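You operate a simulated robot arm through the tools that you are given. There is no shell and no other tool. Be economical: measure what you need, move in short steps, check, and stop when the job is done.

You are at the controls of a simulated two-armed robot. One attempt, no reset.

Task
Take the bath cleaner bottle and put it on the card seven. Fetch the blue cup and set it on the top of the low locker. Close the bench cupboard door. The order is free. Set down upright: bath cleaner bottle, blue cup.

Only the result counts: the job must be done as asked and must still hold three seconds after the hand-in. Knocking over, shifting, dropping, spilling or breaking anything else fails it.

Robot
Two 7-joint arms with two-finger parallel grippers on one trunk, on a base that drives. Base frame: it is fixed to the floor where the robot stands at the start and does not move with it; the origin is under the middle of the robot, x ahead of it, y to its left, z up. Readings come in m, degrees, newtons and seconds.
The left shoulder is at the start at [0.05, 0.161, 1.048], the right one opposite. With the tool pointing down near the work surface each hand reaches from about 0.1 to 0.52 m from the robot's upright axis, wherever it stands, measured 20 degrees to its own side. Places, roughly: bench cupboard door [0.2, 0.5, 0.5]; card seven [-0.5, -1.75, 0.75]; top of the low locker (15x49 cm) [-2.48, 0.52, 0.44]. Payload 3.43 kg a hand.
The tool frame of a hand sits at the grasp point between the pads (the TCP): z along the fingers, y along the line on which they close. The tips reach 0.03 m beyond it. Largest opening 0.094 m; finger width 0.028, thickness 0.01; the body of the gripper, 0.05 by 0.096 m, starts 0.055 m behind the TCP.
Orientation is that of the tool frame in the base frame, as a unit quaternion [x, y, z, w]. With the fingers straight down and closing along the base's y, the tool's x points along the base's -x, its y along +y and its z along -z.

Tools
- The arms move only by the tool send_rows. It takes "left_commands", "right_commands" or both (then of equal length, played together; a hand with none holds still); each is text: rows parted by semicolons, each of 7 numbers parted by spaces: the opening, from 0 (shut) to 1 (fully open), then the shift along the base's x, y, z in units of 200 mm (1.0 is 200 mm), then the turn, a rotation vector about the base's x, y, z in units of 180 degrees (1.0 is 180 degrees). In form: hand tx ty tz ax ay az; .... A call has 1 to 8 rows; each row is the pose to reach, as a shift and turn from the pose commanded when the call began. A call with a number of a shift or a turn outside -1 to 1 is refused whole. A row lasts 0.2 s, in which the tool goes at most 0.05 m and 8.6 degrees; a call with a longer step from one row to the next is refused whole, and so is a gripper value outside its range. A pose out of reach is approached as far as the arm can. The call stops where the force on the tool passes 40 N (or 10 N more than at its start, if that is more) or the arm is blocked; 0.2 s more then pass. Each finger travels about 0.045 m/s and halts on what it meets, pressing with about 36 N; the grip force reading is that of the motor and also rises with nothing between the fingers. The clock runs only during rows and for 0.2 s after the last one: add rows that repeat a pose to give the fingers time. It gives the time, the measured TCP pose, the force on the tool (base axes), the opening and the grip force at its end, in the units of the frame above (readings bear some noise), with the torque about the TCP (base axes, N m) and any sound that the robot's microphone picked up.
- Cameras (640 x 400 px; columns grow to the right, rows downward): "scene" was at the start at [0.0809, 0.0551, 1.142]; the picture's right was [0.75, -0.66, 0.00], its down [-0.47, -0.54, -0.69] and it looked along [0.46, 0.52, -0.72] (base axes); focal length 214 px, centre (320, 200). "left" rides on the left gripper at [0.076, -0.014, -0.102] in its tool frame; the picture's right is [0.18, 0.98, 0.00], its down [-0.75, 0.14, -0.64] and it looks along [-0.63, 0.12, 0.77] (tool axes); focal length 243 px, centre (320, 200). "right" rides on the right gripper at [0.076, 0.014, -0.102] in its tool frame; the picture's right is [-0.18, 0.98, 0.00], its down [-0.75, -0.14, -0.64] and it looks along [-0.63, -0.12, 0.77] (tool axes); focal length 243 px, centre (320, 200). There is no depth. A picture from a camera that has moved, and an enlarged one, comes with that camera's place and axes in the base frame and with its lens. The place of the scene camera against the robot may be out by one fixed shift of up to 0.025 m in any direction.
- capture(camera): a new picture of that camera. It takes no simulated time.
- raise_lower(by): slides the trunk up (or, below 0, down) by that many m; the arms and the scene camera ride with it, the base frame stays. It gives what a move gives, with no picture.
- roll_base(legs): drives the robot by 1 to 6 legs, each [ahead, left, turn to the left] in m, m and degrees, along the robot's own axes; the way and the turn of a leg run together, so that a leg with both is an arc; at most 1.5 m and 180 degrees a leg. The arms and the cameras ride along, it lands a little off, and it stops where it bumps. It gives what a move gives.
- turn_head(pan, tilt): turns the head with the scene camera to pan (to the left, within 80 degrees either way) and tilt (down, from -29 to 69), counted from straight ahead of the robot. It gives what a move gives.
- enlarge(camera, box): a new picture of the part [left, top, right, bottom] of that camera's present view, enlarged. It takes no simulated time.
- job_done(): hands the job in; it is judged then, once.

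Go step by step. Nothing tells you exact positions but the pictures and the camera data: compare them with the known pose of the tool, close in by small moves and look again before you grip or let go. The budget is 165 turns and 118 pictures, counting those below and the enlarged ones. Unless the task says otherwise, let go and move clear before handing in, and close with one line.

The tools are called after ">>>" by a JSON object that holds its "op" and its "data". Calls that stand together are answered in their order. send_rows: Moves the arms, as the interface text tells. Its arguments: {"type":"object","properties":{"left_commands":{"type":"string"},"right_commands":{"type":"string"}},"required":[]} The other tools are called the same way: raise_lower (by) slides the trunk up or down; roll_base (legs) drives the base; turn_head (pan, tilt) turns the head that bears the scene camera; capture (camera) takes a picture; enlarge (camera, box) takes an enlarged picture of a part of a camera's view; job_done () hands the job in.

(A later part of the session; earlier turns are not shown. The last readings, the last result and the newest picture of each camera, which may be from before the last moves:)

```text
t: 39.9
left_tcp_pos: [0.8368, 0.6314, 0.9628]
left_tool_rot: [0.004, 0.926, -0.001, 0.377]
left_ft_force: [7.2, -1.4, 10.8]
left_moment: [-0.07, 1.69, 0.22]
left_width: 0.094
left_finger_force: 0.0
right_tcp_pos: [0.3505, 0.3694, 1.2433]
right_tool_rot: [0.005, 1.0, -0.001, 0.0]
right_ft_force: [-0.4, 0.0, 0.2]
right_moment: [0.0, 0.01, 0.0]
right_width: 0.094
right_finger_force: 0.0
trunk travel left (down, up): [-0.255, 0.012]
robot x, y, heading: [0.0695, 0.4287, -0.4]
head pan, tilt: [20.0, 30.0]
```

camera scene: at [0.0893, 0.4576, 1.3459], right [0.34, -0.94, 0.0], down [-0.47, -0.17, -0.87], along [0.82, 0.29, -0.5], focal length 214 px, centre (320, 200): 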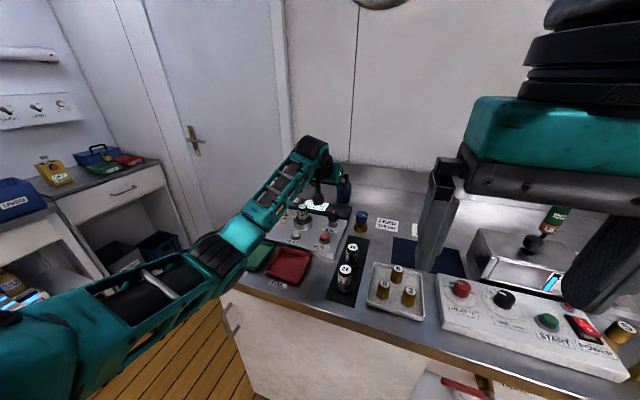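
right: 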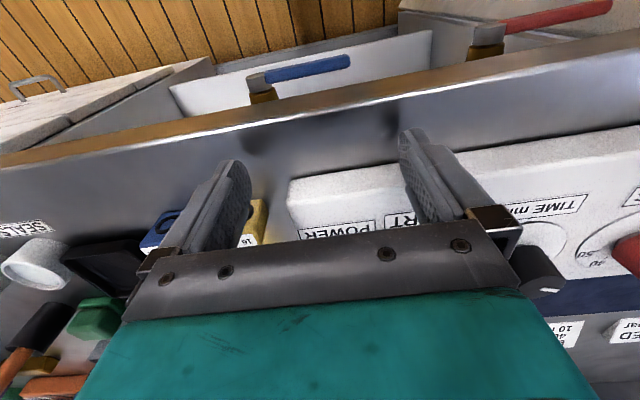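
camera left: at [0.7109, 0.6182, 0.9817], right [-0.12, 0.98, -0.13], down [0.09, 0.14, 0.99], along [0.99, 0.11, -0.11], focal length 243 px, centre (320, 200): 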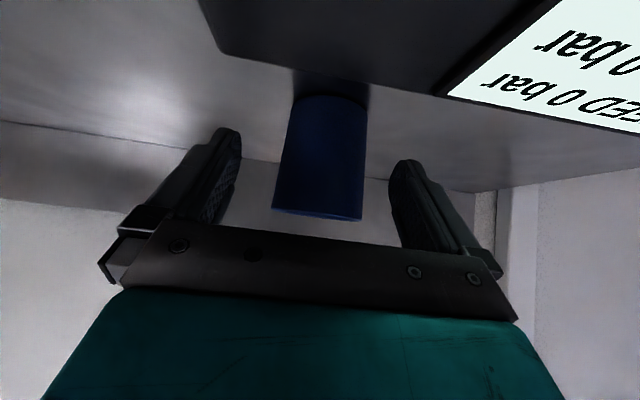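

The wrist camera housing hangs under the gripper and is resting on the AIR knob or the screen slab. I'll lift off straight away and retract.

>>> {"op": "send_rows", "data": {"left_commands": "1 0 0 0.1 0 0 0; 1 -0.05 0 0.25 0 0 0; 1 -0.15 0 0.4 0 0 0; 1 -0.35 0 0.5 0 0 0; 1 -0.6 0 0.5 0 0 0; 1 -0.8 0 0.5 0 0 0; 1 -1 0 0.5 0 0 0"}}

>>> {"op": "enlarge", "data": {"camera": "scene", "box": [200, 150, 460, 312]}}

```text
t: 41.5
left_tcp_pos: [0.6348, 0.6302, 1.0593]
left_tool_rot: [0.004, 0.927, -0.001, 0.375]
left_ft_force: [-0.5, 0.9, -0.5]
left_moment: [0.02, 0.03, 0.02]
left_width: 0.0942
left_finger_force: 0.1
right_tcp_pos: [0.3506, 0.371, 1.2441]
right_tool_rot: [0.006, 1.0, 0.0, 0.0]
right_ft_force: [0.1, -0.3, 0.0]
right_moment: [0.01, 0.01, 0.01]
right_width: 0.0942
right_finger_force: 0.1
trunk travel left (down, up): [-0.255, 0.012]
robot x, y, heading: [0.0678, 0.4342, -0.5]
head pan, tilt: [20.0, 30.0]
```

```text
2.46 times, centred on (330, 231) of scene
camera zoom: at [0.1804, 0.4571, 1.3461], right [0.33, -0.94, 0.0], down [-0.47, -0.17, -0.87], along [0.82, 0.29, -0.5], focal length 528 px, centre (295, 124)
```

zoom: 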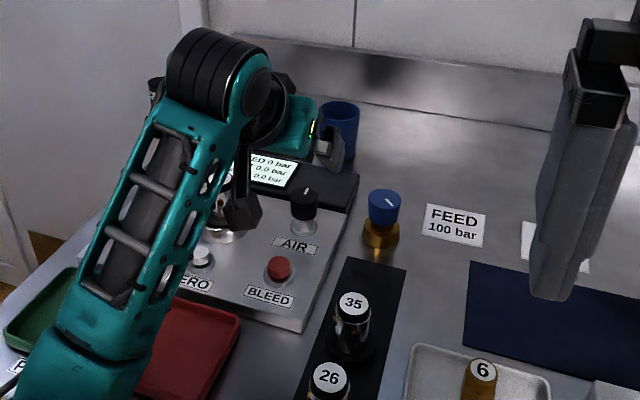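

The AIR knob looks unmoved. I'll roll the hand 180° about its finger axis so the camera housing rides on top, starting clear of the bench.

>>> {"op": "send_rows", "data": {"left_commands": "1 -0.15 0 0.15 0 0 0; 1 -0.15 0 0.25 0.029 0 -0.03; 1 -0.15 0 0.3 0.058 0 -0.06; 1 -0.15 0 0.3 0.087 0 -0.09; 1 -0.15 0 0.3 0.116 0 -0.12; 1 -0.15 0 0.3 0.145 0 -0.15; 1 -0.15 0 0.3 0.174 0 -0.18; 1 -0.15 0 0.3 0.203 0 -0.21"}}

```text
t: 43.3
left_tcp_pos: [0.6063, 0.6311, 1.1202]
left_tool_rot: [0.416, 0.829, 0.164, 0.335]
left_ft_force: [0.7, 0.4, -0.4]
left_moment: [-0.02, -0.02, 0.04]
left_width: 0.0941
left_finger_force: 0.1
right_tcp_pos: [0.3522, 0.3701, 1.243]
right_tool_rot: [0.005, 1.0, 0.001, 0.0]
right_ft_force: [0.4, 0.0, 0.2]
right_moment: [0.0, 0.0, 0.02]
right_width: 0.094
right_finger_force: 0.1
trunk travel left (down, up): [-0.255, 0.012]
robot x, y, heading: [0.0667, 0.4303, -0.5]
head pan, tilt: [20.0, 30.0]
```

The roll works, so I'll continue it.

>>> {"op": "send_rows", "data": {"left_commands": "1 0 0 0 0.0307 0 -0.0318; 1 0 0 0 0.0614 0 -0.0636; 1 0 0 0 0.0921 0 -0.0954; 1 0 0 0 0.1228 0 -0.1272; 1 0 0 0 0.1535 0 -0.159; 1 0 0 0 0.1842 0 -0.1908; 1 0 0 0 0.2149 0 -0.2226; 1 0 0 0 0.2456 0 -0.2544"}}

>>> {"op": "send_rows", "data": {"left_commands": "1 0 0 0 0.0307 0 -0.0318; 1 0 0 0 0.0614 0 -0.0636; 1 0 0 0 0.0921 0 -0.0954; 1 0 0 0 0.1228 0 -0.1272; 1 0 0 0 0.1535 0 -0.159; 1 0 0 0 0.1842 0 -0.1908; 1 0 0 0 0.2149 0 -0.2226; 1 0 0 0 0.2456 0 -0.2544"}}

>>> {"op": "capture", "data": {"camera": "left"}}

>>> {"op": "capture", "data": {"camera": "scene"}}

```text
t: 45.1
left_tcp_pos: [0.6062, 0.633, 1.1197]
left_tool_rot: [0.791, 0.486, 0.316, 0.195]
left_ft_force: [-0.3, -0.4, 0.1]
left_moment: [-0.04, 0.02, -0.01]
left_width: 0.0938
left_finger_force: 0.0
right_tcp_pos: [0.3502, 0.3708, 1.2434]
right_tool_rot: [0.005, 1.0, 0.0, 0.0]
right_ft_force: [-0.6, 0.4, 0.0]
right_moment: [-0.01, 0.02, 0.03]
right_width: 0.0939
right_finger_force: 0.1
trunk travel left (down, up): [-0.255, 0.012]
robot x, y, heading: [0.0654, 0.4327, -0.4]
head pan, tilt: [20.0, 30.0]
```

```text
t: 46.9
left_tcp_pos: [0.6061, 0.6303, 1.1198]
left_tool_rot: [0.928, -0.002, 0.374, -0.005]
left_ft_force: [0.2, -0.1, 0.4]
left_moment: [0.02, -0.02, -0.01]
left_width: 0.094
left_finger_force: 0.0
right_tcp_pos: [0.3528, 0.371, 1.2426]
right_tool_rot: [0.005, 1.0, 0.0, 0.001]
right_ft_force: [1.2, 0.3, -0.3]
right_moment: [-0.01, 0.01, 0.0]
right_width: 0.0941
right_finger_force: 0.1
trunk travel left (down, up): [-0.255, 0.012]
robot x, y, heading: [0.0684, 0.4321, -0.4]
head pan, tilt: [20.0, 30.0]
```

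```text
83 pictures are left
camera left: at [0.5914, 0.6432, 1.2458], right [0.13, -0.98, 0.12], down [-0.99, -0.14, -0.06], along [0.08, -0.11, -0.99], focal length 243 px, centre (320, 200)
```

left: 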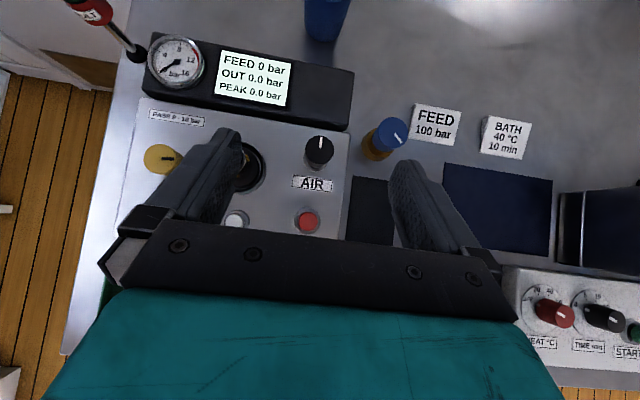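

```text
82 pictures are left
camera scene: at [0.1809, 0.457, 1.346], right [0.33, -0.94, 0.0], down [-0.47, -0.17, -0.87], along [0.82, 0.29, -0.5], focal length 214 px, centre (320, 200)
```

scene: 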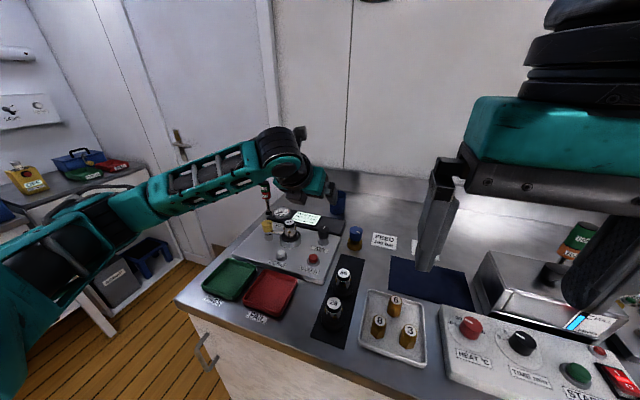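

Now the wrist camera looks straight down from above the hand. I'll move over toward the cup and check alignment.

>>> {"op": "send_rows", "data": {"left_commands": "1 0.2 0 0 0 0 0; 1 0.4 0 -0.05 0 0 0; 1 0.6 0 -0.1 0 0 0; 1 0.75 0 -0.2 0 0 0"}}

>>> {"op": "capture", "data": {"camera": "left"}}

```text
t: 47.9
left_tcp_pos: [0.7608, 0.6269, 1.0801]
left_tool_rot: [0.927, -0.001, 0.374, -0.004]
left_ft_force: [0.9, -0.1, 0.5]
left_moment: [-0.03, 0.01, 0.01]
left_width: 0.094
left_finger_force: 0.1
right_tcp_pos: [0.3516, 0.3708, 1.2441]
right_tool_rot: [0.006, 1.0, 0.0, 0.0]
right_ft_force: [0.3, 0.5, 0.0]
right_moment: [0.0, 0.01, -0.02]
right_width: 0.0938
right_finger_force: 0.0
trunk travel left (down, up): [-0.255, 0.012]
robot x, y, heading: [0.0693, 0.4308, -0.7]
head pan, tilt: [20.0, 30.0]
```

```text
81 pictures are left
camera left: at [0.7444, 0.6399, 1.2056], right [0.13, -0.98, 0.12], down [-0.99, -0.14, -0.06], along [0.08, -0.11, -0.99], focal length 243 px, centre (320, 200)
```

left: 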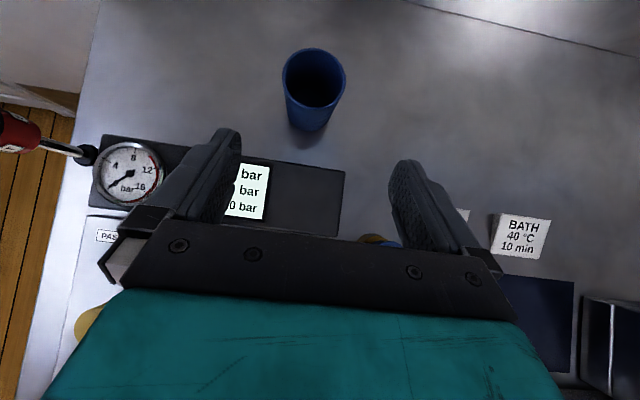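

The cup axis is at about (0.875, 0.638), with the rim near 0.985. That is slightly beyond my reach at this tilt, so I'll flatten the hand a bit and lower the trunk for more reach.

>>> {"op": "send_rows", "data": {"left_commands": "1 0 0.025 0 0 -0.04 0; 1 0 0.05 0 0 -0.08 0"}}

>>> {"op": "raise_lower", "data": {"by": -0.07}}

>>> {"op": "send_rows", "data": {"left_commands": "1 0.12 0 0 0 0 0; 1 0.25 0 0 0 0 0"}}

>>> {"op": "capture", "data": {"camera": "left"}}

>>> {"op": "enlarge", "data": {"camera": "scene", "box": [220, 100, 420, 225]}}

```text
t: 48.5
left_tcp_pos: [0.7587, 0.6385, 1.0797]
left_tool_rot: [0.873, -0.001, 0.488, -0.003]
left_ft_force: [0.0, -0.5, -0.1]
left_moment: [0.0, 0.0, -0.03]
left_width: 0.0939
left_finger_force: 0.1
right_tcp_pos: [0.3499, 0.3713, 1.2435]
right_tool_rot: [0.005, 1.0, 0.0, 0.0]
right_ft_force: [0.2, -0.3, 0.3]
right_moment: [0.02, 0.0, 0.02]
right_width: 0.0943
right_finger_force: 0.0
trunk travel left (down, up): [-0.255, 0.012]
robot x, y, heading: [0.0668, 0.43, -0.4]
head pan, tilt: [20.0, 30.0]
```

```text
t: 49.5
left_tcp_pos: [0.7575, 0.639, 1.0093]
left_tool_rot: [0.873, -0.001, 0.487, -0.003]
left_ft_force: [0.0, 0.9, 0.8]
left_moment: [-0.01, -0.03, -0.03]
left_width: 0.0938
left_finger_force: 0.1
right_tcp_pos: [0.3507, 0.3704, 1.174]
right_tool_rot: [0.005, 1.0, 0.001, 0.0]
right_ft_force: [0.0, -0.5, 0.1]
right_moment: [0.0, -0.01, 0.0]
right_width: 0.0939
right_finger_force: 0.1
trunk travel left (down, up): [-0.185, 0.082]
robot x, y, heading: [0.069, 0.4305, -0.7]
head pan, tilt: [20.0, 30.0]
```

```text
t: 50.1
left_tcp_pos: [0.8069, 0.6391, 1.0093]
left_tool_rot: [0.874, -0.002, 0.487, -0.003]
left_ft_force: [0.7, 0.6, -0.3]
left_moment: [0.02, 0.02, 0.0]
left_width: 0.094
left_finger_force: 0.0
right_tcp_pos: [0.3514, 0.3706, 1.173]
right_tool_rot: [0.006, 1.0, 0.0, 0.0]
right_ft_force: [-0.1, 1.0, -1.0]
right_moment: [0.02, 0.0, 0.04]
right_width: 0.0941
right_finger_force: 0.0
trunk travel left (down, up): [-0.185, 0.082]
robot x, y, heading: [0.0695, 0.4331, -0.7]
head pan, tilt: [20.0, 30.0]
```

```text
80 pictures are left
camera left: at [0.7611, 0.6513, 1.1271], right [0.1, -0.98, 0.15], down [-0.94, -0.14, -0.3], along [0.32, -0.11, -0.94], focal length 243 px, centre (320, 200)
```

left: 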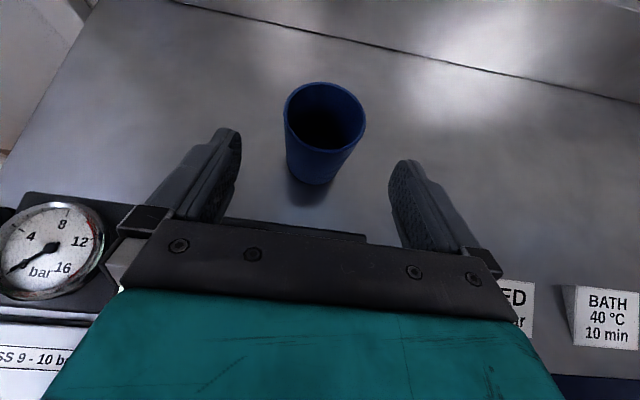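

```text
3.20 times, centred on (320, 162) of scene
camera zoom: at [0.1811, 0.4568, 1.2759], right [0.33, -0.94, 0.0], down [-0.47, -0.17, -0.87], along [0.82, 0.29, -0.5], focal length 686 px, centre (320, 320)
```

zoom: 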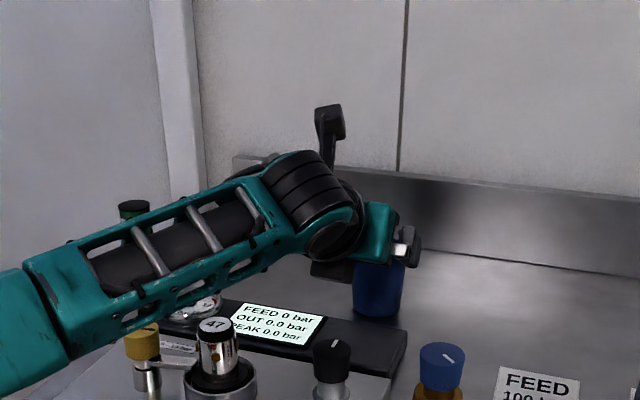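

The rim is confirmed at (0.873, 0.637, 0.98). I'll move in to straddle the cup.

>>> {"op": "send_rows", "data": {"left_commands": "1 0.11 0 -0.1 0 0 0; 1 0.22 -0.005 -0.2 0 0 0; 1 0.32 -0.01 -0.28 0 0 0"}}

>>> {"op": "capture", "data": {"camera": "left"}}

```text
t: 50.9
left_tcp_pos: [0.8698, 0.6341, 0.9522]
left_tool_rot: [0.873, -0.002, 0.488, -0.004]
left_ft_force: [0.1, 0.4, -0.3]
left_moment: [0.03, -0.02, -0.01]
left_width: 0.0939
left_finger_force: 0.0
left hand out of reach, approached as far as the arm can: row 3
right_tcp_pos: [0.3506, 0.3692, 1.1728]
right_tool_rot: [0.005, 1.0, 0.0, 0.001]
right_ft_force: [-0.1, 0.6, -0.1]
right_moment: [0.03, -0.04, 0.0]
right_width: 0.094
right_finger_force: 0.0
trunk travel left (down, up): [-0.185, 0.082]
robot x, y, heading: [0.0694, 0.4311, -0.5]
head pan, tilt: [20.0, 30.0]
```

```text
78 pictures are left
camera left: at [0.823, 0.6473, 1.0701], right [0.1, -0.98, 0.15], down [-0.94, -0.14, -0.31], along [0.32, -0.11, -0.94], focal length 243 px, centre (320, 200)
```

left: 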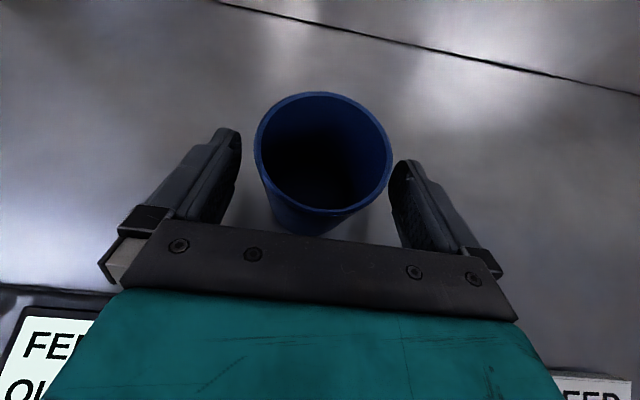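

The cup sits between the fingers, so I'll close.

>>> {"op": "send_rows", "data": {"left_commands": "0 0 0.005 0 0 0 0; 0 0 0.01 0 0 0 0; 0 0 0.01 0 0 0 0; 0 0 0.01 0 0 0 0; 0 0 0.01 0 0 0 0"}}

>>> {"op": "capture", "data": {"camera": "left"}}

```text
t: 52.1
left_tcp_pos: [0.8692, 0.6389, 0.9514]
left_tool_rot: [0.873, -0.001, 0.487, -0.004]
left_ft_force: [0.9, -1.0, 1.4]
left_moment: [0.04, -0.02, -0.05]
left_width: 0.0634
left_finger_force: 36.0
right_tcp_pos: [0.352, 0.3703, 1.1734]
right_tool_rot: [0.005, 1.0, 0.0, 0.0]
right_ft_force: [-0.3, 0.9, 0.7]
right_moment: [-0.02, 0.01, 0.0]
right_width: 0.0943
right_finger_force: 0.0
trunk travel left (down, up): [-0.185, 0.082]
robot x, y, heading: [0.0688, 0.4308, -0.5]
head pan, tilt: [20.0, 30.0]
```

```text
77 pictures are left
camera left: at [0.8229, 0.652, 1.0693], right [0.1, -0.98, 0.15], down [-0.94, -0.14, -0.31], along [0.32, -0.11, -0.94], focal length 243 px, centre (320, 200)
```

left: 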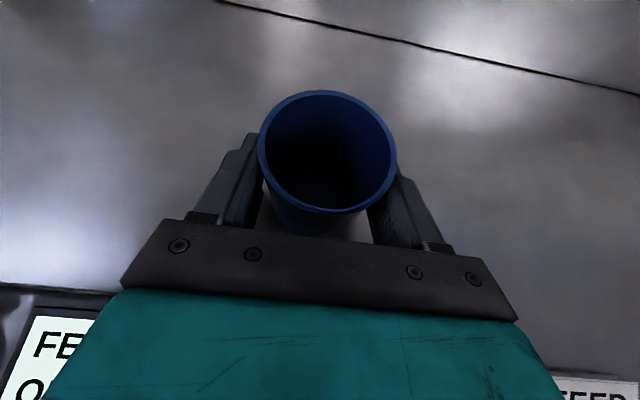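

Gripped at 63 mm. I'll lift with the trunk, then pull the arm back.

>>> {"op": "raise_lower", "data": {"by": 0.08}}

>>> {"op": "send_rows", "data": {"left_commands": "0 -0.1 0 0.1 0 0 0; 0 -0.25 0 0.25 0 0 0; 0 -0.45 0 0.35 0 0 0; 0 -0.65 0 0.4 0 0 0; 0 -0.85 0 0.4 0 0 0; 0 -1 0 0.4 0 0 0"}}

>>> {"op": "capture", "data": {"camera": "left"}}

>>> {"op": "capture", "data": {"camera": "scene"}}

```text
t: 53.3
left_tcp_pos: [0.8701, 0.6393, 1.0316]
left_tool_rot: [0.873, -0.002, 0.487, -0.003]
left_ft_force: [0.0, -0.2, -0.2]
left_moment: [-0.02, 0.03, -0.01]
left_width: 0.063
left_finger_force: 35.9
right_tcp_pos: [0.3522, 0.3707, 1.2535]
right_tool_rot: [0.005, 1.0, 0.0, 0.0]
right_ft_force: [0.2, 0.5, -0.3]
right_moment: [0.0, 0.01, 0.01]
right_width: 0.0941
right_finger_force: 0.0
trunk travel left (down, up): [-0.265, 0.002]
robot x, y, heading: [0.0676, 0.4306, -0.6]
head pan, tilt: [20.0, 30.0]
```

```text
t: 54.7
left_tcp_pos: [0.6685, 0.642, 1.1108]
left_tool_rot: [0.873, -0.001, 0.487, -0.003]
left_ft_force: [-0.4, -0.1, -1.1]
left_moment: [-0.01, 0.02, -0.02]
left_width: 0.0626
left_finger_force: 36.0
right_tcp_pos: [0.3504, 0.3704, 1.2537]
right_tool_rot: [0.005, 1.0, 0.0, 0.0]
right_ft_force: [-0.3, 0.5, -0.2]
right_moment: [-0.01, -0.01, -0.01]
right_width: 0.0938
right_finger_force: 0.0
trunk travel left (down, up): [-0.265, 0.002]
robot x, y, heading: [0.0673, 0.4293, -0.5]
head pan, tilt: [20.0, 30.0]
```

```text
76 pictures are left
camera left: at [0.6217, 0.6553, 1.2279], right [0.1, -0.98, 0.15], down [-0.94, -0.14, -0.3], along [0.32, -0.11, -0.94], focal length 243 px, centre (320, 200)
```

left: 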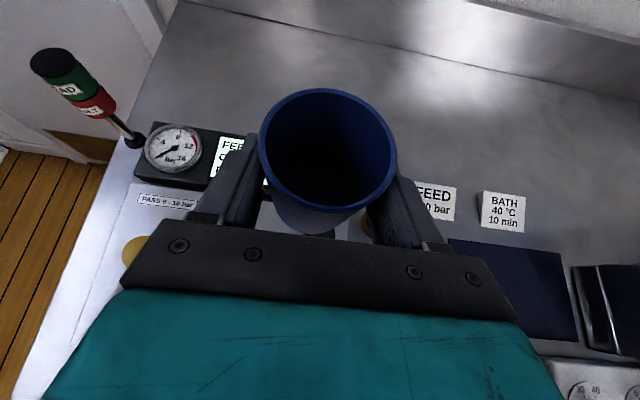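

```text
75 pictures are left
camera scene: at [0.1806, 0.4571, 1.356], right [0.33, -0.94, 0.0], down [-0.47, -0.17, -0.87], along [0.82, 0.29, -0.5], focal length 214 px, centre (320, 200)
```

scene: 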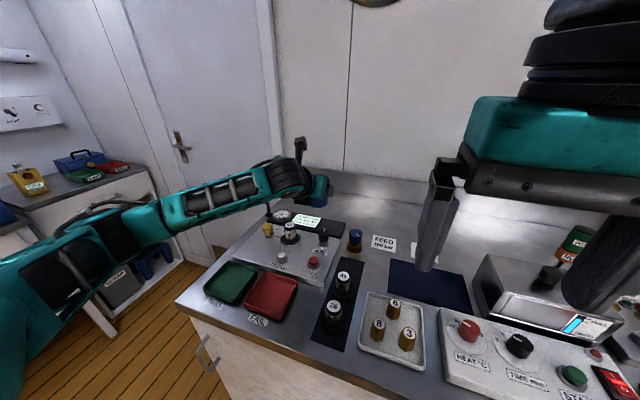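

The cup is held and upright. I'll back away from the bench, tuck the hand in, and turn round to find the low locker.

>>> {"op": "roll_base", "data": {"legs": [[-0.65, -0.1, 0]]}}

>>> {"op": "send_rows", "data": {"left_commands": "0 -0.2 0 0 0 0 0; 0 -0.4 0 0 0 0 0; 0 -0.6 0 0 0 0 0; 0 -0.8 0 0 0 0 0; 0 -1 0 0 0 0 0"}}

>>> {"op": "turn_head", "data": {"pan": 75, "tilt": 20}}

>>> {"op": "capture", "data": {"camera": "scene"}}

>>> {"op": "turn_head", "data": {"pan": 10, "tilt": 30}}

>>> {"op": "capture", "data": {"camera": "scene"}}

```text
t: 58.3
left_tcp_pos: [0.0306, 0.5477, 1.1098]
left_tool_rot: [0.874, -0.001, 0.487, -0.004]
left_ft_force: [0.4, 1.0, -1.0]
left_moment: [-0.02, -0.02, 0.02]
left_width: 0.0625
left_finger_force: 35.9
right_tcp_pos: [-0.2877, 0.2769, 1.2536]
right_tool_rot: [0.006, 1.0, 0.0, 0.0]
right_ft_force: [-0.1, -0.1, -0.1]
right_moment: [0.01, -0.01, 0.01]
right_width: 0.0937
right_finger_force: 0.0
trunk travel left (down, up): [-0.265, 0.002]
robot x, y, heading: [-0.5694, 0.3401, -0.7]
head pan, tilt: [20.0, 30.0]
```

```text
t: 59.5
left_tcp_pos: [-0.1355, 0.548, 1.1053]
left_tool_rot: [0.873, -0.001, 0.487, -0.004]
left_ft_force: [0.2, -1.1, -0.4]
left_moment: [0.01, 0.0, 0.0]
left_width: 0.0624
left_finger_force: 36.0
left hand out of reach, approached as far as the arm can: row 5
right_tcp_pos: [-0.288, 0.2788, 1.2533]
right_tool_rot: [0.006, 1.0, 0.001, 0.0]
right_ft_force: [-0.1, 1.2, -0.5]
right_moment: [0.01, 0.02, 0.02]
right_width: 0.0941
right_finger_force: 0.1
trunk travel left (down, up): [-0.265, 0.002]
robot x, y, heading: [-0.5736, 0.3408, -0.5]
head pan, tilt: [20.0, 30.0]
```

```text
t: 60.8
left_tcp_pos: [-0.136, 0.548, 1.1078]
left_tool_rot: [0.873, -0.002, 0.487, -0.003]
left_ft_force: [-0.3, -0.8, -0.2]
left_moment: [0.04, -0.02, -0.01]
left_width: 0.0622
left_finger_force: 36.3
right_tcp_pos: [-0.2865, 0.2777, 1.2535]
right_tool_rot: [0.007, 1.0, -0.001, 0.0]
right_ft_force: [0.4, 0.1, -0.1]
right_moment: [0.02, 0.02, 0.0]
right_width: 0.094
right_finger_force: 0.0
trunk travel left (down, up): [-0.265, 0.002]
robot x, y, heading: [-0.5694, 0.3372, -0.7]
head pan, tilt: [75.0, 20.0]
```

```text
74 pictures are left
camera scene: at [-0.5179, 0.4239, 1.372], right [0.96, -0.27, 0.0], down [-0.09, -0.33, -0.94], along [0.25, 0.9, -0.34], focal length 214 px, centre (320, 200)
```

scene: 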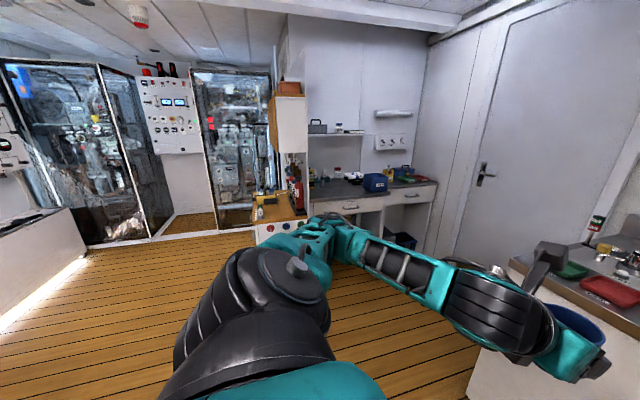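

```text
t: 62.1
left_tcp_pos: [-0.1365, 0.5478, 1.1066]
left_tool_rot: [0.873, -0.002, 0.488, -0.004]
left_ft_force: [-0.7, 0.4, -0.2]
left_moment: [0.0, 0.03, 0.0]
left_width: 0.0624
left_finger_force: 36.4
right_tcp_pos: [-0.2888, 0.2774, 1.2522]
right_tool_rot: [0.006, 1.0, 0.0, 0.0]
right_ft_force: [0.4, 0.1, 0.9]
right_moment: [-0.01, -0.02, 0.03]
right_width: 0.0938
right_finger_force: 0.1
trunk travel left (down, up): [-0.265, 0.002]
robot x, y, heading: [-0.5739, 0.3382, -0.6]
head pan, tilt: [10.0, 30.0]
```

```text
73 pictures are left
camera scene: at [-0.4539, 0.3491, 1.356], right [0.16, -0.99, 0.0], down [-0.49, -0.08, -0.87], along [0.85, 0.14, -0.5], focal length 214 px, centre (320, 200)
```

scene: 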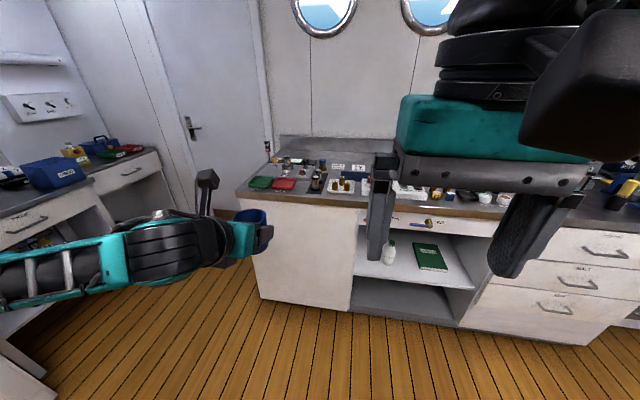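

The door is flush. The floor is open, so I'll turn around toward the locker.

>>> {"op": "roll_base", "data": {"legs": [[0, 0, 178]]}}

>>> {"op": "turn_head", "data": {"pan": 0, "tilt": 25}}

>>> {"op": "capture", "data": {"camera": "scene"}}

```text
t: 69.7
left_tcp_pos: [-1.0187, 0.1637, 1.1067]
left_tool_rot: [0.032, 0.873, 0.014, -0.487]
left_ft_force: [-0.3, -0.3, 0.4]
left_moment: [0.03, 0.01, 0.01]
left_width: 0.0615
left_finger_force: 36.5
right_tcp_pos: [-0.8477, 0.4218, 1.254]
right_tool_rot: [0.999, -0.042, 0.0, 0.001]
right_ft_force: [0.6, -0.9, 0.0]
right_moment: [-0.03, 0.03, -0.02]
right_width: 0.0941
right_finger_force: 0.0
trunk travel left (down, up): [-0.265, 0.002]
robot x, y, heading: [-0.5734, 0.3401, 175.5]
head pan, tilt: [10.0, 30.0]
```

```text
t: 70.4
left_tcp_pos: [-1.0197, 0.1642, 1.1065]
left_tool_rot: [0.032, 0.873, 0.014, -0.487]
left_ft_force: [-0.3, 0.5, -0.8]
left_moment: [0.01, 0.0, 0.01]
left_width: 0.0613
left_finger_force: 36.0
right_tcp_pos: [-0.8483, 0.4221, 1.2535]
right_tool_rot: [0.999, -0.042, 0.001, 0.0]
right_ft_force: [0.1, 0.1, -0.1]
right_moment: [0.01, 0.03, -0.03]
right_width: 0.0939
right_finger_force: 0.0
trunk travel left (down, up): [-0.265, 0.002]
robot x, y, heading: [-0.5704, 0.3395, 175.5]
head pan, tilt: [0.0, 25.0]
```

```text
72 pictures are left
camera scene: at [-0.7148, 0.3452, 1.3639], right [0.08, 1.0, 0.0], down [0.42, -0.03, -0.91], along [-0.9, 0.07, -0.42], focal length 214 px, centre (320, 200)
```

scene: 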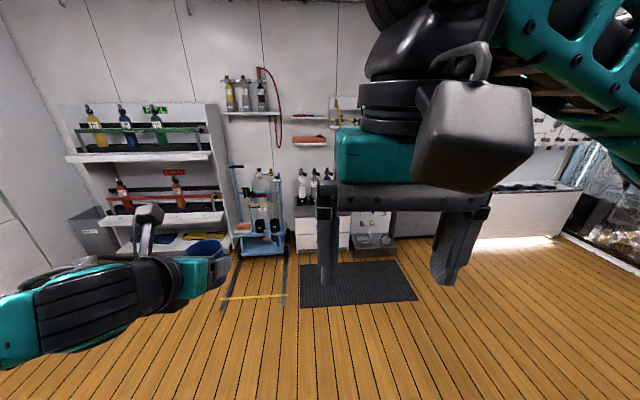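

The locker should be near the white cabinet straight ahead, partly hidden by my right hand. I'll drive closer and look again.

>>> {"op": "roll_base", "data": {"legs": [[0.7, 0, 4]]}}

>>> {"op": "send_rows", "data": {"right_commands": "1 0.2 0.1 0 0 0 0; 1 0.4 0.2 0 0 0 0; 1 0.5 0.3 0 0 0 0"}}

>>> {"op": "turn_head", "data": {"pan": -5, "tilt": 35}}

>>> {"op": "capture", "data": {"camera": "scene"}}

```text
t: 74.2
left_tcp_pos: [-1.6972, 0.1789, 1.107]
left_tool_rot: [0.009, 0.873, 0.001, -0.488]
left_ft_force: [-0.3, -1.0, -0.5]
left_moment: [-0.01, -0.02, 0.0]
left_width: 0.0611
left_finger_force: 36.2
right_tcp_pos: [-1.5394, 0.4459, 1.2535]
right_tool_rot: [1.0, -0.016, 0.001, 0.0]
right_ft_force: [-0.6, -0.3, -0.3]
right_moment: [-0.01, 0.04, 0.0]
right_width: 0.0939
right_finger_force: 0.1
trunk travel left (down, up): [-0.265, 0.002]
robot x, y, heading: [-1.2568, 0.3774, 178.5]
head pan, tilt: [0.0, 25.0]
```

```text
t: 75.0
left_tcp_pos: [-1.6957, 0.1805, 1.1062]
left_tool_rot: [0.01, 0.873, 0.001, -0.487]
left_ft_force: [-0.1, 0.7, -0.9]
left_moment: [-0.01, 0.01, -0.01]
left_width: 0.0612
left_finger_force: 35.4
right_tcp_pos: [-1.442, 0.5092, 1.2518]
right_tool_rot: [1.0, -0.016, 0.0, 0.0]
right_ft_force: [-0.4, -0.2, -0.6]
right_moment: [-0.02, 0.02, 0.0]
right_width: 0.0941
right_finger_force: 0.1
trunk travel left (down, up): [-0.265, 0.002]
robot x, y, heading: [-1.2575, 0.3785, 178.2]
head pan, tilt: [0.0, 25.0]
```

```text
t: 75.7
left_tcp_pos: [-1.6961, 0.1789, 1.1059]
left_tool_rot: [0.01, 0.873, 0.002, -0.487]
left_ft_force: [0.4, -0.6, -0.7]
left_moment: [-0.01, -0.02, 0.0]
left_width: 0.0614
left_finger_force: 35.9
right_tcp_pos: [-1.4432, 0.5078, 1.253]
right_tool_rot: [1.0, -0.015, 0.0, -0.001]
right_ft_force: [-0.5, 0.3, 0.1]
right_moment: [0.01, 0.02, 0.02]
right_width: 0.094
right_finger_force: 0.0
trunk travel left (down, up): [-0.265, 0.002]
robot x, y, heading: [-1.2637, 0.3776, 178.5]
head pan, tilt: [-5.0, 35.0]
```

```text
71 pictures are left
camera scene: at [-1.3969, 0.3836, 1.3482], right [0.12, 0.99, 0.0], down [0.57, -0.07, -0.82], along [-0.81, 0.09, -0.57], focal length 214 px, centre (320, 200)
```

scene: 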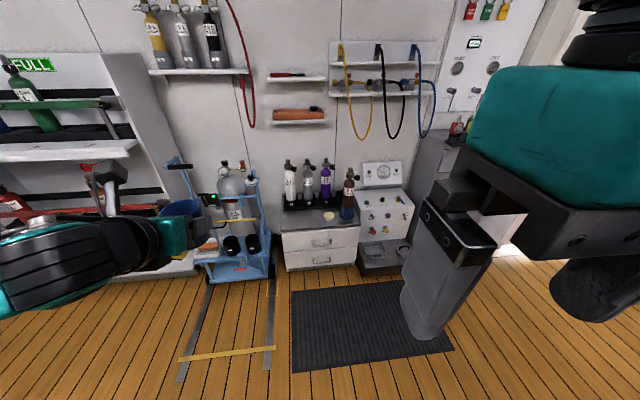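

The low locker is the grey-topped drawer unit ahead. A bottle rack stands at its back and something sits on its front strip, so I'll zoom in.

>>> {"op": "enlarge", "data": {"camera": "scene", "box": [260, 150, 388, 230]}}

```text
5.00 times, centred on (324, 190) of scene
camera zoom: at [-1.3969, 0.3836, 1.3482], right [0.12, 0.99, 0.0], down [0.57, -0.07, -0.82], along [-0.81, 0.09, -0.57], focal length 1072 px, centre (300, 250)
```

zoom: 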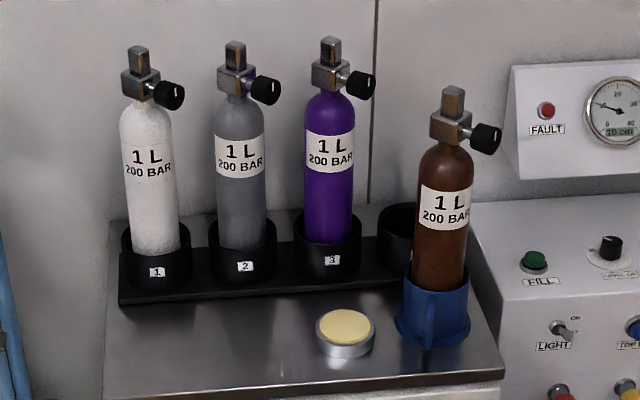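

The left part of the strip, around (-2.48, 0.39), is free between the rack and the front edge. I'll drive up with the left hand in line with that spot.

>>> {"op": "roll_base", "data": {"legs": [[0.68, -0.2, 1.5]]}}

>>> {"op": "capture", "data": {"camera": "left"}}

>>> {"op": "turn_head", "data": {"pan": 15, "tilt": 50}}

>>> {"op": "capture", "data": {"camera": "scene"}}

```text
t: 79.7
left_tcp_pos: [-2.3835, 0.3865, 1.1077]
left_tool_rot: [0.001, 0.874, -0.003, -0.487]
left_ft_force: [0.3, -0.4, 0.0]
left_moment: [0.0, -0.03, 0.04]
left_width: 0.0611
left_finger_force: 36.4
right_tcp_pos: [-2.1367, 0.7213, 1.2523]
right_tool_rot: [1.0, -0.005, 0.0, 0.0]
right_ft_force: [0.3, 0.5, -0.9]
right_moment: [0.01, -0.02, -0.02]
right_width: 0.0941
right_finger_force: 0.0
trunk travel left (down, up): [-0.265, 0.002]
robot x, y, heading: [-1.948, 0.5955, 179.2]
head pan, tilt: [-5.0, 35.0]
```

```text
69 pictures are left
camera left: at [-2.3358, 0.3732, 1.2242], right [-0.1, 0.98, 0.15], down [0.94, 0.14, -0.3], along [-0.32, 0.11, -0.94], focal length 243 px, centre (320, 200)
```

left: 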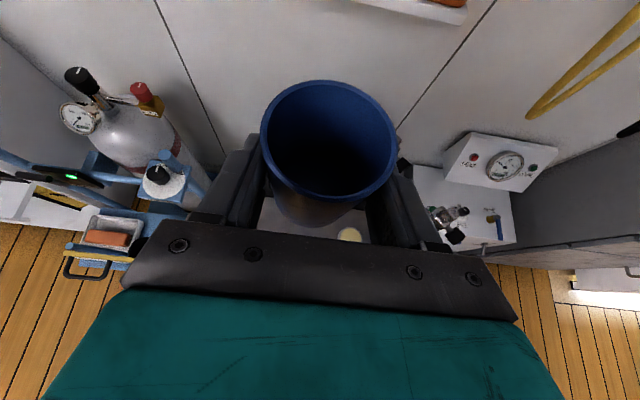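

```text
t: 80.5
left_tcp_pos: [-2.3839, 0.3858, 1.1055]
left_tool_rot: [0.002, 0.874, -0.003, -0.487]
left_ft_force: [0.0, -0.2, 0.5]
left_moment: [0.0, -0.06, 0.04]
left_width: 0.061
left_finger_force: 36.1
right_tcp_pos: [-2.1371, 0.721, 1.252]
right_tool_rot: [1.0, -0.005, 0.0, 0.0]
right_ft_force: [0.0, 0.1, 0.1]
right_moment: [-0.02, -0.02, -0.06]
right_width: 0.0938
right_finger_force: 0.0
trunk travel left (down, up): [-0.265, 0.002]
robot x, y, heading: [-1.9476, 0.5969, 179.4]
head pan, tilt: [15.0, 50.0]
```

```text
68 pictures are left
camera scene: at [-2.0757, 0.5706, 1.3265], right [-0.25, 0.97, 0.0], down [0.74, 0.19, -0.64], along [-0.62, -0.16, -0.77], focal length 214 px, centre (320, 200)
```

scene: 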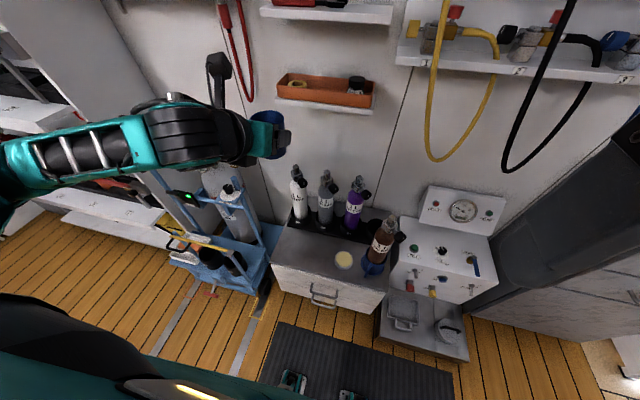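

The target spot (-2.475, 0.39) lies between the rack and the tan disc. The trolley on the left stays behind x = -2.33. I'll lower the trunk first and check.

>>> {"op": "raise_lower", "data": {"by": -0.25}}

>>> {"op": "send_rows", "data": {"left_commands": "0 0 0 -0.2 0 0 0; 0 0 0 -0.4 0 0 0; 0 0 0 -0.6 0 0 0; 0 0 0 -0.8 0 0 0; 0 0 0 -0.9 0 0 0"}}

>>> {"op": "capture", "data": {"camera": "scene"}}

>>> {"op": "capture", "data": {"camera": "left"}}

```text
t: 83.1
left_tcp_pos: [-2.3833, 0.3877, 0.8566]
left_tool_rot: [0.001, 0.873, -0.003, -0.487]
left_ft_force: [0.2, 0.0, -0.9]
left_moment: [0.01, 0.0, 0.02]
left_width: 0.061
left_finger_force: 35.8
right_tcp_pos: [-2.1367, 0.7219, 1.0018]
right_tool_rot: [1.0, -0.006, 0.0, 0.0]
right_ft_force: [-0.6, -0.6, -0.4]
right_moment: [0.01, 0.01, 0.02]
right_width: 0.094
right_finger_force: 0.2
trunk travel left (down, up): [-0.015, 0.252]
robot x, y, heading: [-1.9465, 0.594, 179.4]
head pan, tilt: [15.0, 50.0]
```

```text
t: 84.3
left_tcp_pos: [-2.3835, 0.3867, 0.6729]
left_tool_rot: [0.001, 0.873, -0.004, -0.487]
left_ft_force: [-0.7, -0.1, -1.2]
left_moment: [0.01, -0.03, 0.0]
left_width: 0.0607
left_finger_force: 35.6
right_tcp_pos: [-2.136, 0.72, 1.001]
right_tool_rot: [1.0, -0.005, 0.0, 0.0]
right_ft_force: [0.4, -0.7, -0.9]
right_moment: [-0.01, 0.01, -0.02]
right_width: 0.0941
right_finger_force: 0.1
trunk travel left (down, up): [-0.015, 0.252]
robot x, y, heading: [-1.9493, 0.5938, 179.5]
head pan, tilt: [15.0, 50.0]
```

```text
67 pictures are left
camera scene: at [-2.0756, 0.5705, 1.0765], right [-0.25, 0.97, 0.0], down [0.74, 0.19, -0.64], along [-0.62, -0.16, -0.77], focal length 214 px, centre (320, 200)
```

scene: 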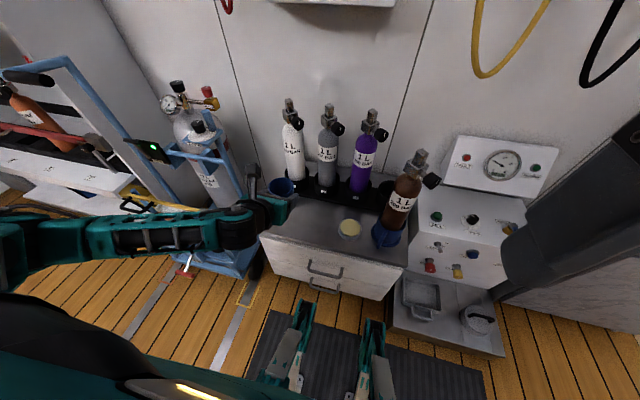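

```text
66 pictures are left
camera left: at [-2.3355, 0.3734, 0.7915], right [-0.1, 0.98, 0.15], down [0.94, 0.14, -0.31], along [-0.32, 0.11, -0.94], focal length 243 px, centre (320, 200)
```

left: 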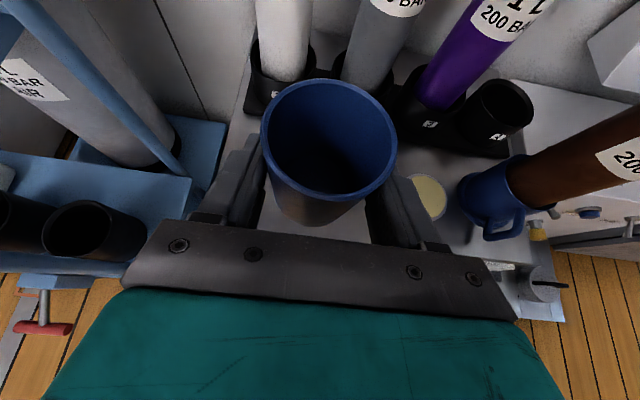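

The spot is clear. I'll move over it and come down to just above the locker top.

>>> {"op": "send_rows", "data": {"left_commands": "0 -0.15 0 -0.1 0 0 0; 0 -0.3 0 -0.25 0 0 0; 0 -0.45 0 -0.4 0 0 0; 0 -0.48 0 -0.58 0 0 0; 0 -0.48 0 -0.7 0 0 0"}}

>>> {"op": "capture", "data": {"camera": "scene"}}

>>> {"op": "capture", "data": {"camera": "left"}}

```text
t: 85.5
left_tcp_pos: [-2.4828, 0.3879, 0.5384]
left_tool_rot: [0.001, 0.873, -0.004, -0.487]
left_ft_force: [-1.4, -0.5, -1.2]
left_moment: [0.0, 0.01, 0.0]
left_width: 0.0613
left_finger_force: 35.9
right_tcp_pos: [-2.137, 0.7218, 1.0012]
right_tool_rot: [1.0, -0.005, 0.0, 0.0]
right_ft_force: [0.4, 0.5, 0.5]
right_moment: [0.03, -0.04, -0.01]
right_width: 0.0938
right_finger_force: 0.0
trunk travel left (down, up): [-0.015, 0.252]
robot x, y, heading: [-1.944, 0.5903, 179.6]
head pan, tilt: [15.0, 50.0]
```

```text
65 pictures are left
camera scene: at [-2.0756, 0.5705, 1.0765], right [-0.25, 0.97, 0.0], down [0.74, 0.19, -0.64], along [-0.62, -0.16, -0.77], focal length 214 px, centre (320, 200)
```

scene: 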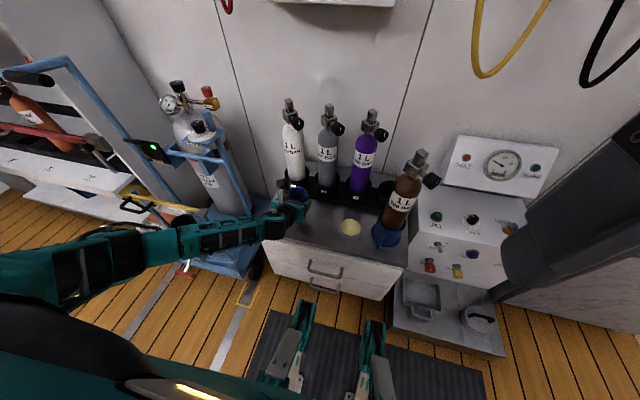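

```text
64 pictures are left
camera left: at [-2.4343, 0.3751, 0.6562], right [-0.1, 0.98, 0.15], down [0.94, 0.14, -0.3], along [-0.32, 0.11, -0.94], focal length 243 px, centre (320, 200)
```

left: 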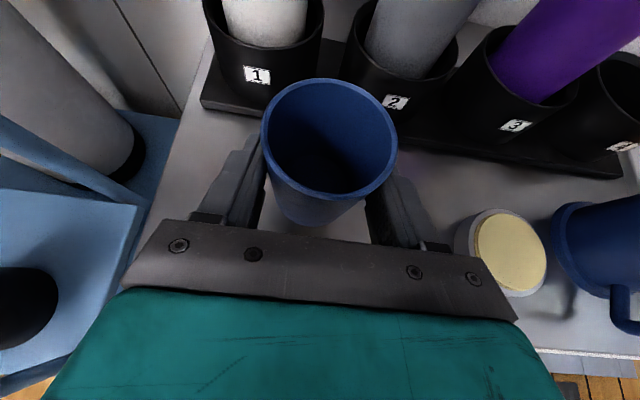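

The cup is hovering clear of the rack and the disc. I'll lower it slowly until it touches.

>>> {"op": "send_rows", "data": {"left_commands": "0 0.02 0 -0.06 0 0 0; 0 0.04 0 -0.12 0 0 0; 0 0.04 0 -0.18 0 0 0"}}

>>> {"op": "send_rows", "data": {"left_commands": "0 0 0 -0.025 0 0 0; 0 0 0 -0.05 0 0 0; 0 0 0 -0.075 0 0 0; 0 0 0 -0.1 0 0 0"}}

```text
t: 86.3
left_tcp_pos: [-2.4712, 0.3871, 0.5003]
left_tool_rot: [0.001, 0.874, -0.005, -0.487]
left_ft_force: [-0.3, 0.3, -0.6]
left_moment: [0.01, -0.03, 0.02]
left_width: 0.0609
left_finger_force: 36.4
right_tcp_pos: [-2.1355, 0.7216, 1.0019]
right_tool_rot: [1.0, -0.005, 0.0, 0.0]
right_ft_force: [-0.6, -0.1, -0.9]
right_moment: [0.0, 0.01, -0.01]
right_width: 0.094
right_finger_force: 0.1
trunk travel left (down, up): [-0.015, 0.252]
robot x, y, heading: [-1.9469, 0.5954, 179.6]
head pan, tilt: [15.0, 50.0]
```

```text
t: 87.3
left_tcp_pos: [-2.4732, 0.3885, 0.4855]
left_tool_rot: [0.001, 0.871, -0.004, -0.491]
left_ft_force: [1.3, -2.2, 21.4]
left_moment: [0.03, 0.45, -0.01]
left_width: 0.0604
left_finger_force: 36.2
right_tcp_pos: [-2.1348, 0.7218, 1.0024]
right_tool_rot: [1.0, -0.004, -0.001, 0.0]
right_ft_force: [0.2, -0.4, 0.8]
right_moment: [0.02, 0.0, 0.01]
right_width: 0.0939
right_finger_force: 0.1
trunk travel left (down, up): [-0.015, 0.252]
robot x, y, heading: [-1.9459, 0.5941, 179.7]
head pan, tilt: [15.0, 50.0]
```

The cup touched down. I'll relieve the press, open the hand, and back off along the finger axis.

>>> {"op": "send_rows", "data": {"left_commands": "0 0 0 0.025 0 0 0; 0.3 0 0 0.025 0 0 0; 0.7 0 0 0.025 0 0 0; 1 0 0 0.025 0 0 0; 1 0 0 0.025 0 0 0; 1 0 0 0.025 0 0 0"}}

>>> {"op": "capture", "data": {"camera": "left"}}

```text
t: 88.7
left_tcp_pos: [-2.471, 0.3885, 0.4855]
left_tool_rot: [0.001, 0.873, -0.004, -0.487]
left_ft_force: [-0.2, -0.4, -0.1]
left_moment: [-0.01, -0.02, -0.01]
left_width: 0.0941
left_finger_force: 0.0
right_tcp_pos: [-2.1372, 0.7213, 1.0025]
right_tool_rot: [1.0, -0.005, 0.0, 0.0]
right_ft_force: [-0.2, -0.1, -0.5]
right_moment: [-0.01, -0.03, -0.05]
right_width: 0.0941
right_finger_force: 0.1
trunk travel left (down, up): [-0.015, 0.252]
robot x, y, heading: [-1.9447, 0.5919, 179.4]
head pan, tilt: [15.0, 50.0]
```

```text
63 pictures are left
camera left: at [-2.4233, 0.3738, 0.6032], right [-0.1, 0.98, 0.15], down [0.94, 0.14, -0.3], along [-0.32, 0.11, -0.94], focal length 243 px, centre (320, 200)
```

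left: 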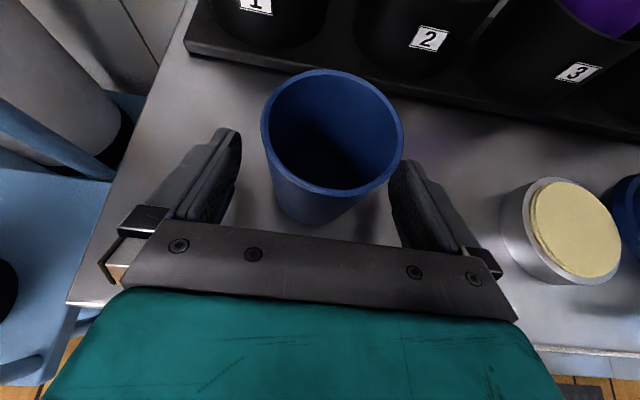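

The cup stands freely between rack and front edge. I'll back the hand out along the finger axis.

>>> {"op": "send_rows", "data": {"left_commands": "1 0.12 0 0.08 0 0 0; 1 0.28 0 0.18 0 0 0; 1 0.45 0 0.3 0 0 0; 1 0.6 0 0.45 0 0 0; 1 0.75 0 0.6 0 0 0; 1 0.85 0 0.8 0 0 0"}}

>>> {"op": "capture", "data": {"camera": "left"}}

```text
t: 90.1
left_tcp_pos: [-2.2986, 0.385, 0.6438]
left_tool_rot: [0.001, 0.874, -0.004, -0.486]
left_ft_force: [0.0, 0.4, -0.1]
left_moment: [-0.02, 0.02, -0.01]
left_width: 0.094
left_finger_force: 0.1
right_tcp_pos: [-2.1369, 0.7213, 1.0016]
right_tool_rot: [1.0, -0.005, 0.0, 0.0]
right_ft_force: [0.3, 1.1, -0.5]
right_moment: [0.04, 0.0, -0.01]
right_width: 0.0938
right_finger_force: 0.0
trunk travel left (down, up): [-0.015, 0.252]
robot x, y, heading: [-1.9506, 0.5922, 179.3]
head pan, tilt: [15.0, 50.0]
```

```text
62 pictures are left
camera left: at [-2.2519, 0.3713, 0.7619], right [-0.1, 0.98, 0.15], down [0.94, 0.14, -0.3], along [-0.32, 0.11, -0.94], focal length 243 px, centre (320, 200)
```

left: 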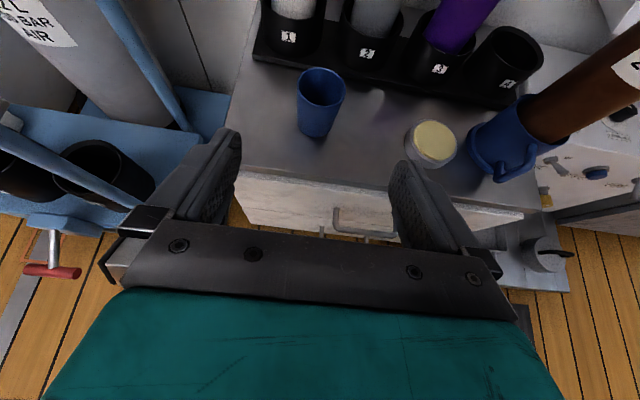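

The cup stands upright and clear. Now I'll go back for the bottle, using the left hand since its camera is already on top.

>>> {"op": "roll_base", "data": {"legs": [[-0.5, 0, 0], [0, 0, -178], [0.85, -0.65, 0]]}}

>>> {"op": "turn_head", "data": {"pan": 0, "tilt": 35}}

>>> {"op": "capture", "data": {"camera": "scene"}}

```text
t: 105.2
left_tcp_pos: [-0.2103, 0.3356, 0.6448]
left_tool_rot: [0.871, 0.068, 0.485, -0.042]
left_ft_force: [0.2, -0.3, -0.3]
left_moment: [-0.02, 0.0, 0.0]
left_width: 0.0941
left_finger_force: 0.0
right_tcp_pos: [-0.3185, -0.0227, 1.0021]
right_tool_rot: [-0.075, 0.997, 0.0, -0.001]
right_ft_force: [-1.0, 0.3, 0.4]
right_moment: [-0.01, 0.05, -0.01]
right_width: 0.0939
right_finger_force: 0.0
trunk travel left (down, up): [-0.015, 0.252]
robot x, y, heading: [-0.5207, 0.0715, 8.7]
head pan, tilt: [15.0, 50.0]
```

```text
t: 105.9
left_tcp_pos: [-0.211, 0.3339, 0.6433]
left_tool_rot: [0.871, 0.068, 0.485, -0.042]
left_ft_force: [-0.1, 0.0, 0.5]
left_moment: [-0.01, 0.0, -0.02]
left_width: 0.0938
left_finger_force: 0.1
right_tcp_pos: [-0.3184, -0.0218, 1.0017]
right_tool_rot: [-0.074, 0.997, 0.0, 0.0]
right_ft_force: [-0.1, -0.4, 0.8]
right_moment: [-0.01, -0.01, -0.02]
right_width: 0.0941
right_finger_force: 0.0
trunk travel left (down, up): [-0.015, 0.252]
robot x, y, heading: [-0.5246, 0.0717, 8.6]
head pan, tilt: [0.0, 35.0]
```

```text
61 pictures are left
camera scene: at [-0.4098, 0.0865, 1.0981], right [0.15, -0.99, 0.0], down [-0.57, -0.09, -0.82], along [0.81, 0.12, -0.57], focal length 214 px, centre (320, 200)
```

scene: 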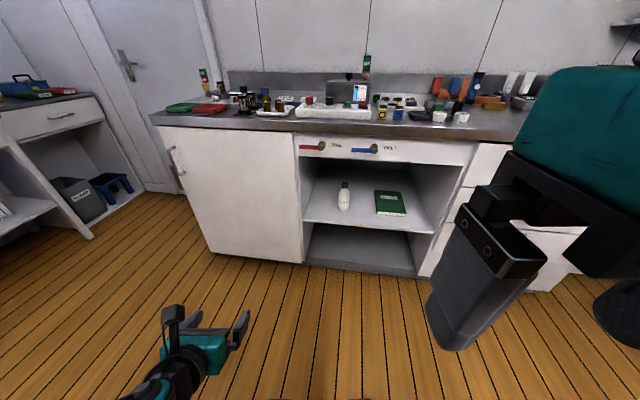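

The door is flush and the bottle is on the shelf at about y 0.09. I'll straighten the heading and line the left hand up with it.

>>> {"op": "roll_base", "data": {"legs": [[0.15, -0.2, -8.6]]}}

>>> {"op": "capture", "data": {"camera": "left"}}

>>> {"op": "capture", "data": {"camera": "scene"}}

```text
t: 107.8
left_tcp_pos: [-0.0069, 0.1004, 0.6441]
left_tool_rot: [0.874, 0.003, 0.486, -0.005]
left_ft_force: [0.0, 0.2, -0.4]
left_moment: [-0.02, -0.02, 0.0]
left_width: 0.0939
left_finger_force: 0.1
right_tcp_pos: [-0.1667, -0.2378, 1.0013]
right_tool_rot: [0.001, 1.0, 0.0, 0.0]
right_ft_force: [-0.2, 0.1, 0.0]
right_moment: [-0.01, 0.01, 0.05]
right_width: 0.0939
right_finger_force: 0.1
trunk travel left (down, up): [-0.015, 0.252]
robot x, y, heading: [-0.3547, -0.1129, -0.0]
head pan, tilt: [0.0, 35.0]
```

```text
60 pictures are left
camera left: at [-0.0531, 0.1125, 0.7616], right [0.11, -0.98, 0.15], down [-0.94, -0.15, -0.3], along [0.32, -0.11, -0.94], focal length 243 px, centre (320, 200)
```

left: 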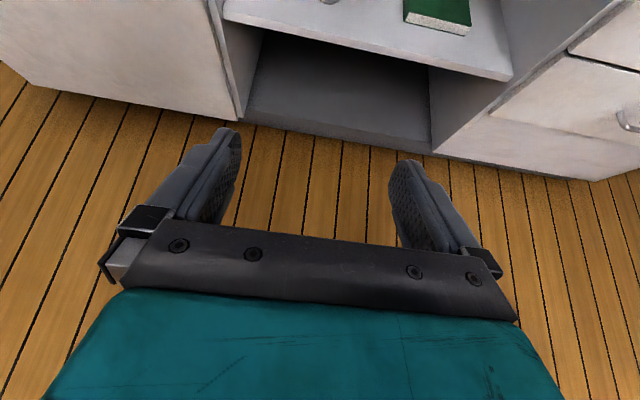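

```text
59 pictures are left
camera scene: at [-0.24, -0.1188, 1.0982], right [0.0, -1.0, 0.0], down [-0.57, 0.0, -0.82], along [0.82, 0.0, -0.57], focal length 214 px, centre (320, 200)
```

scene: 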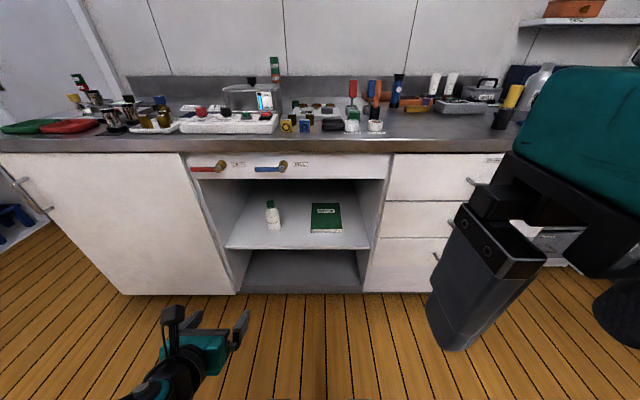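

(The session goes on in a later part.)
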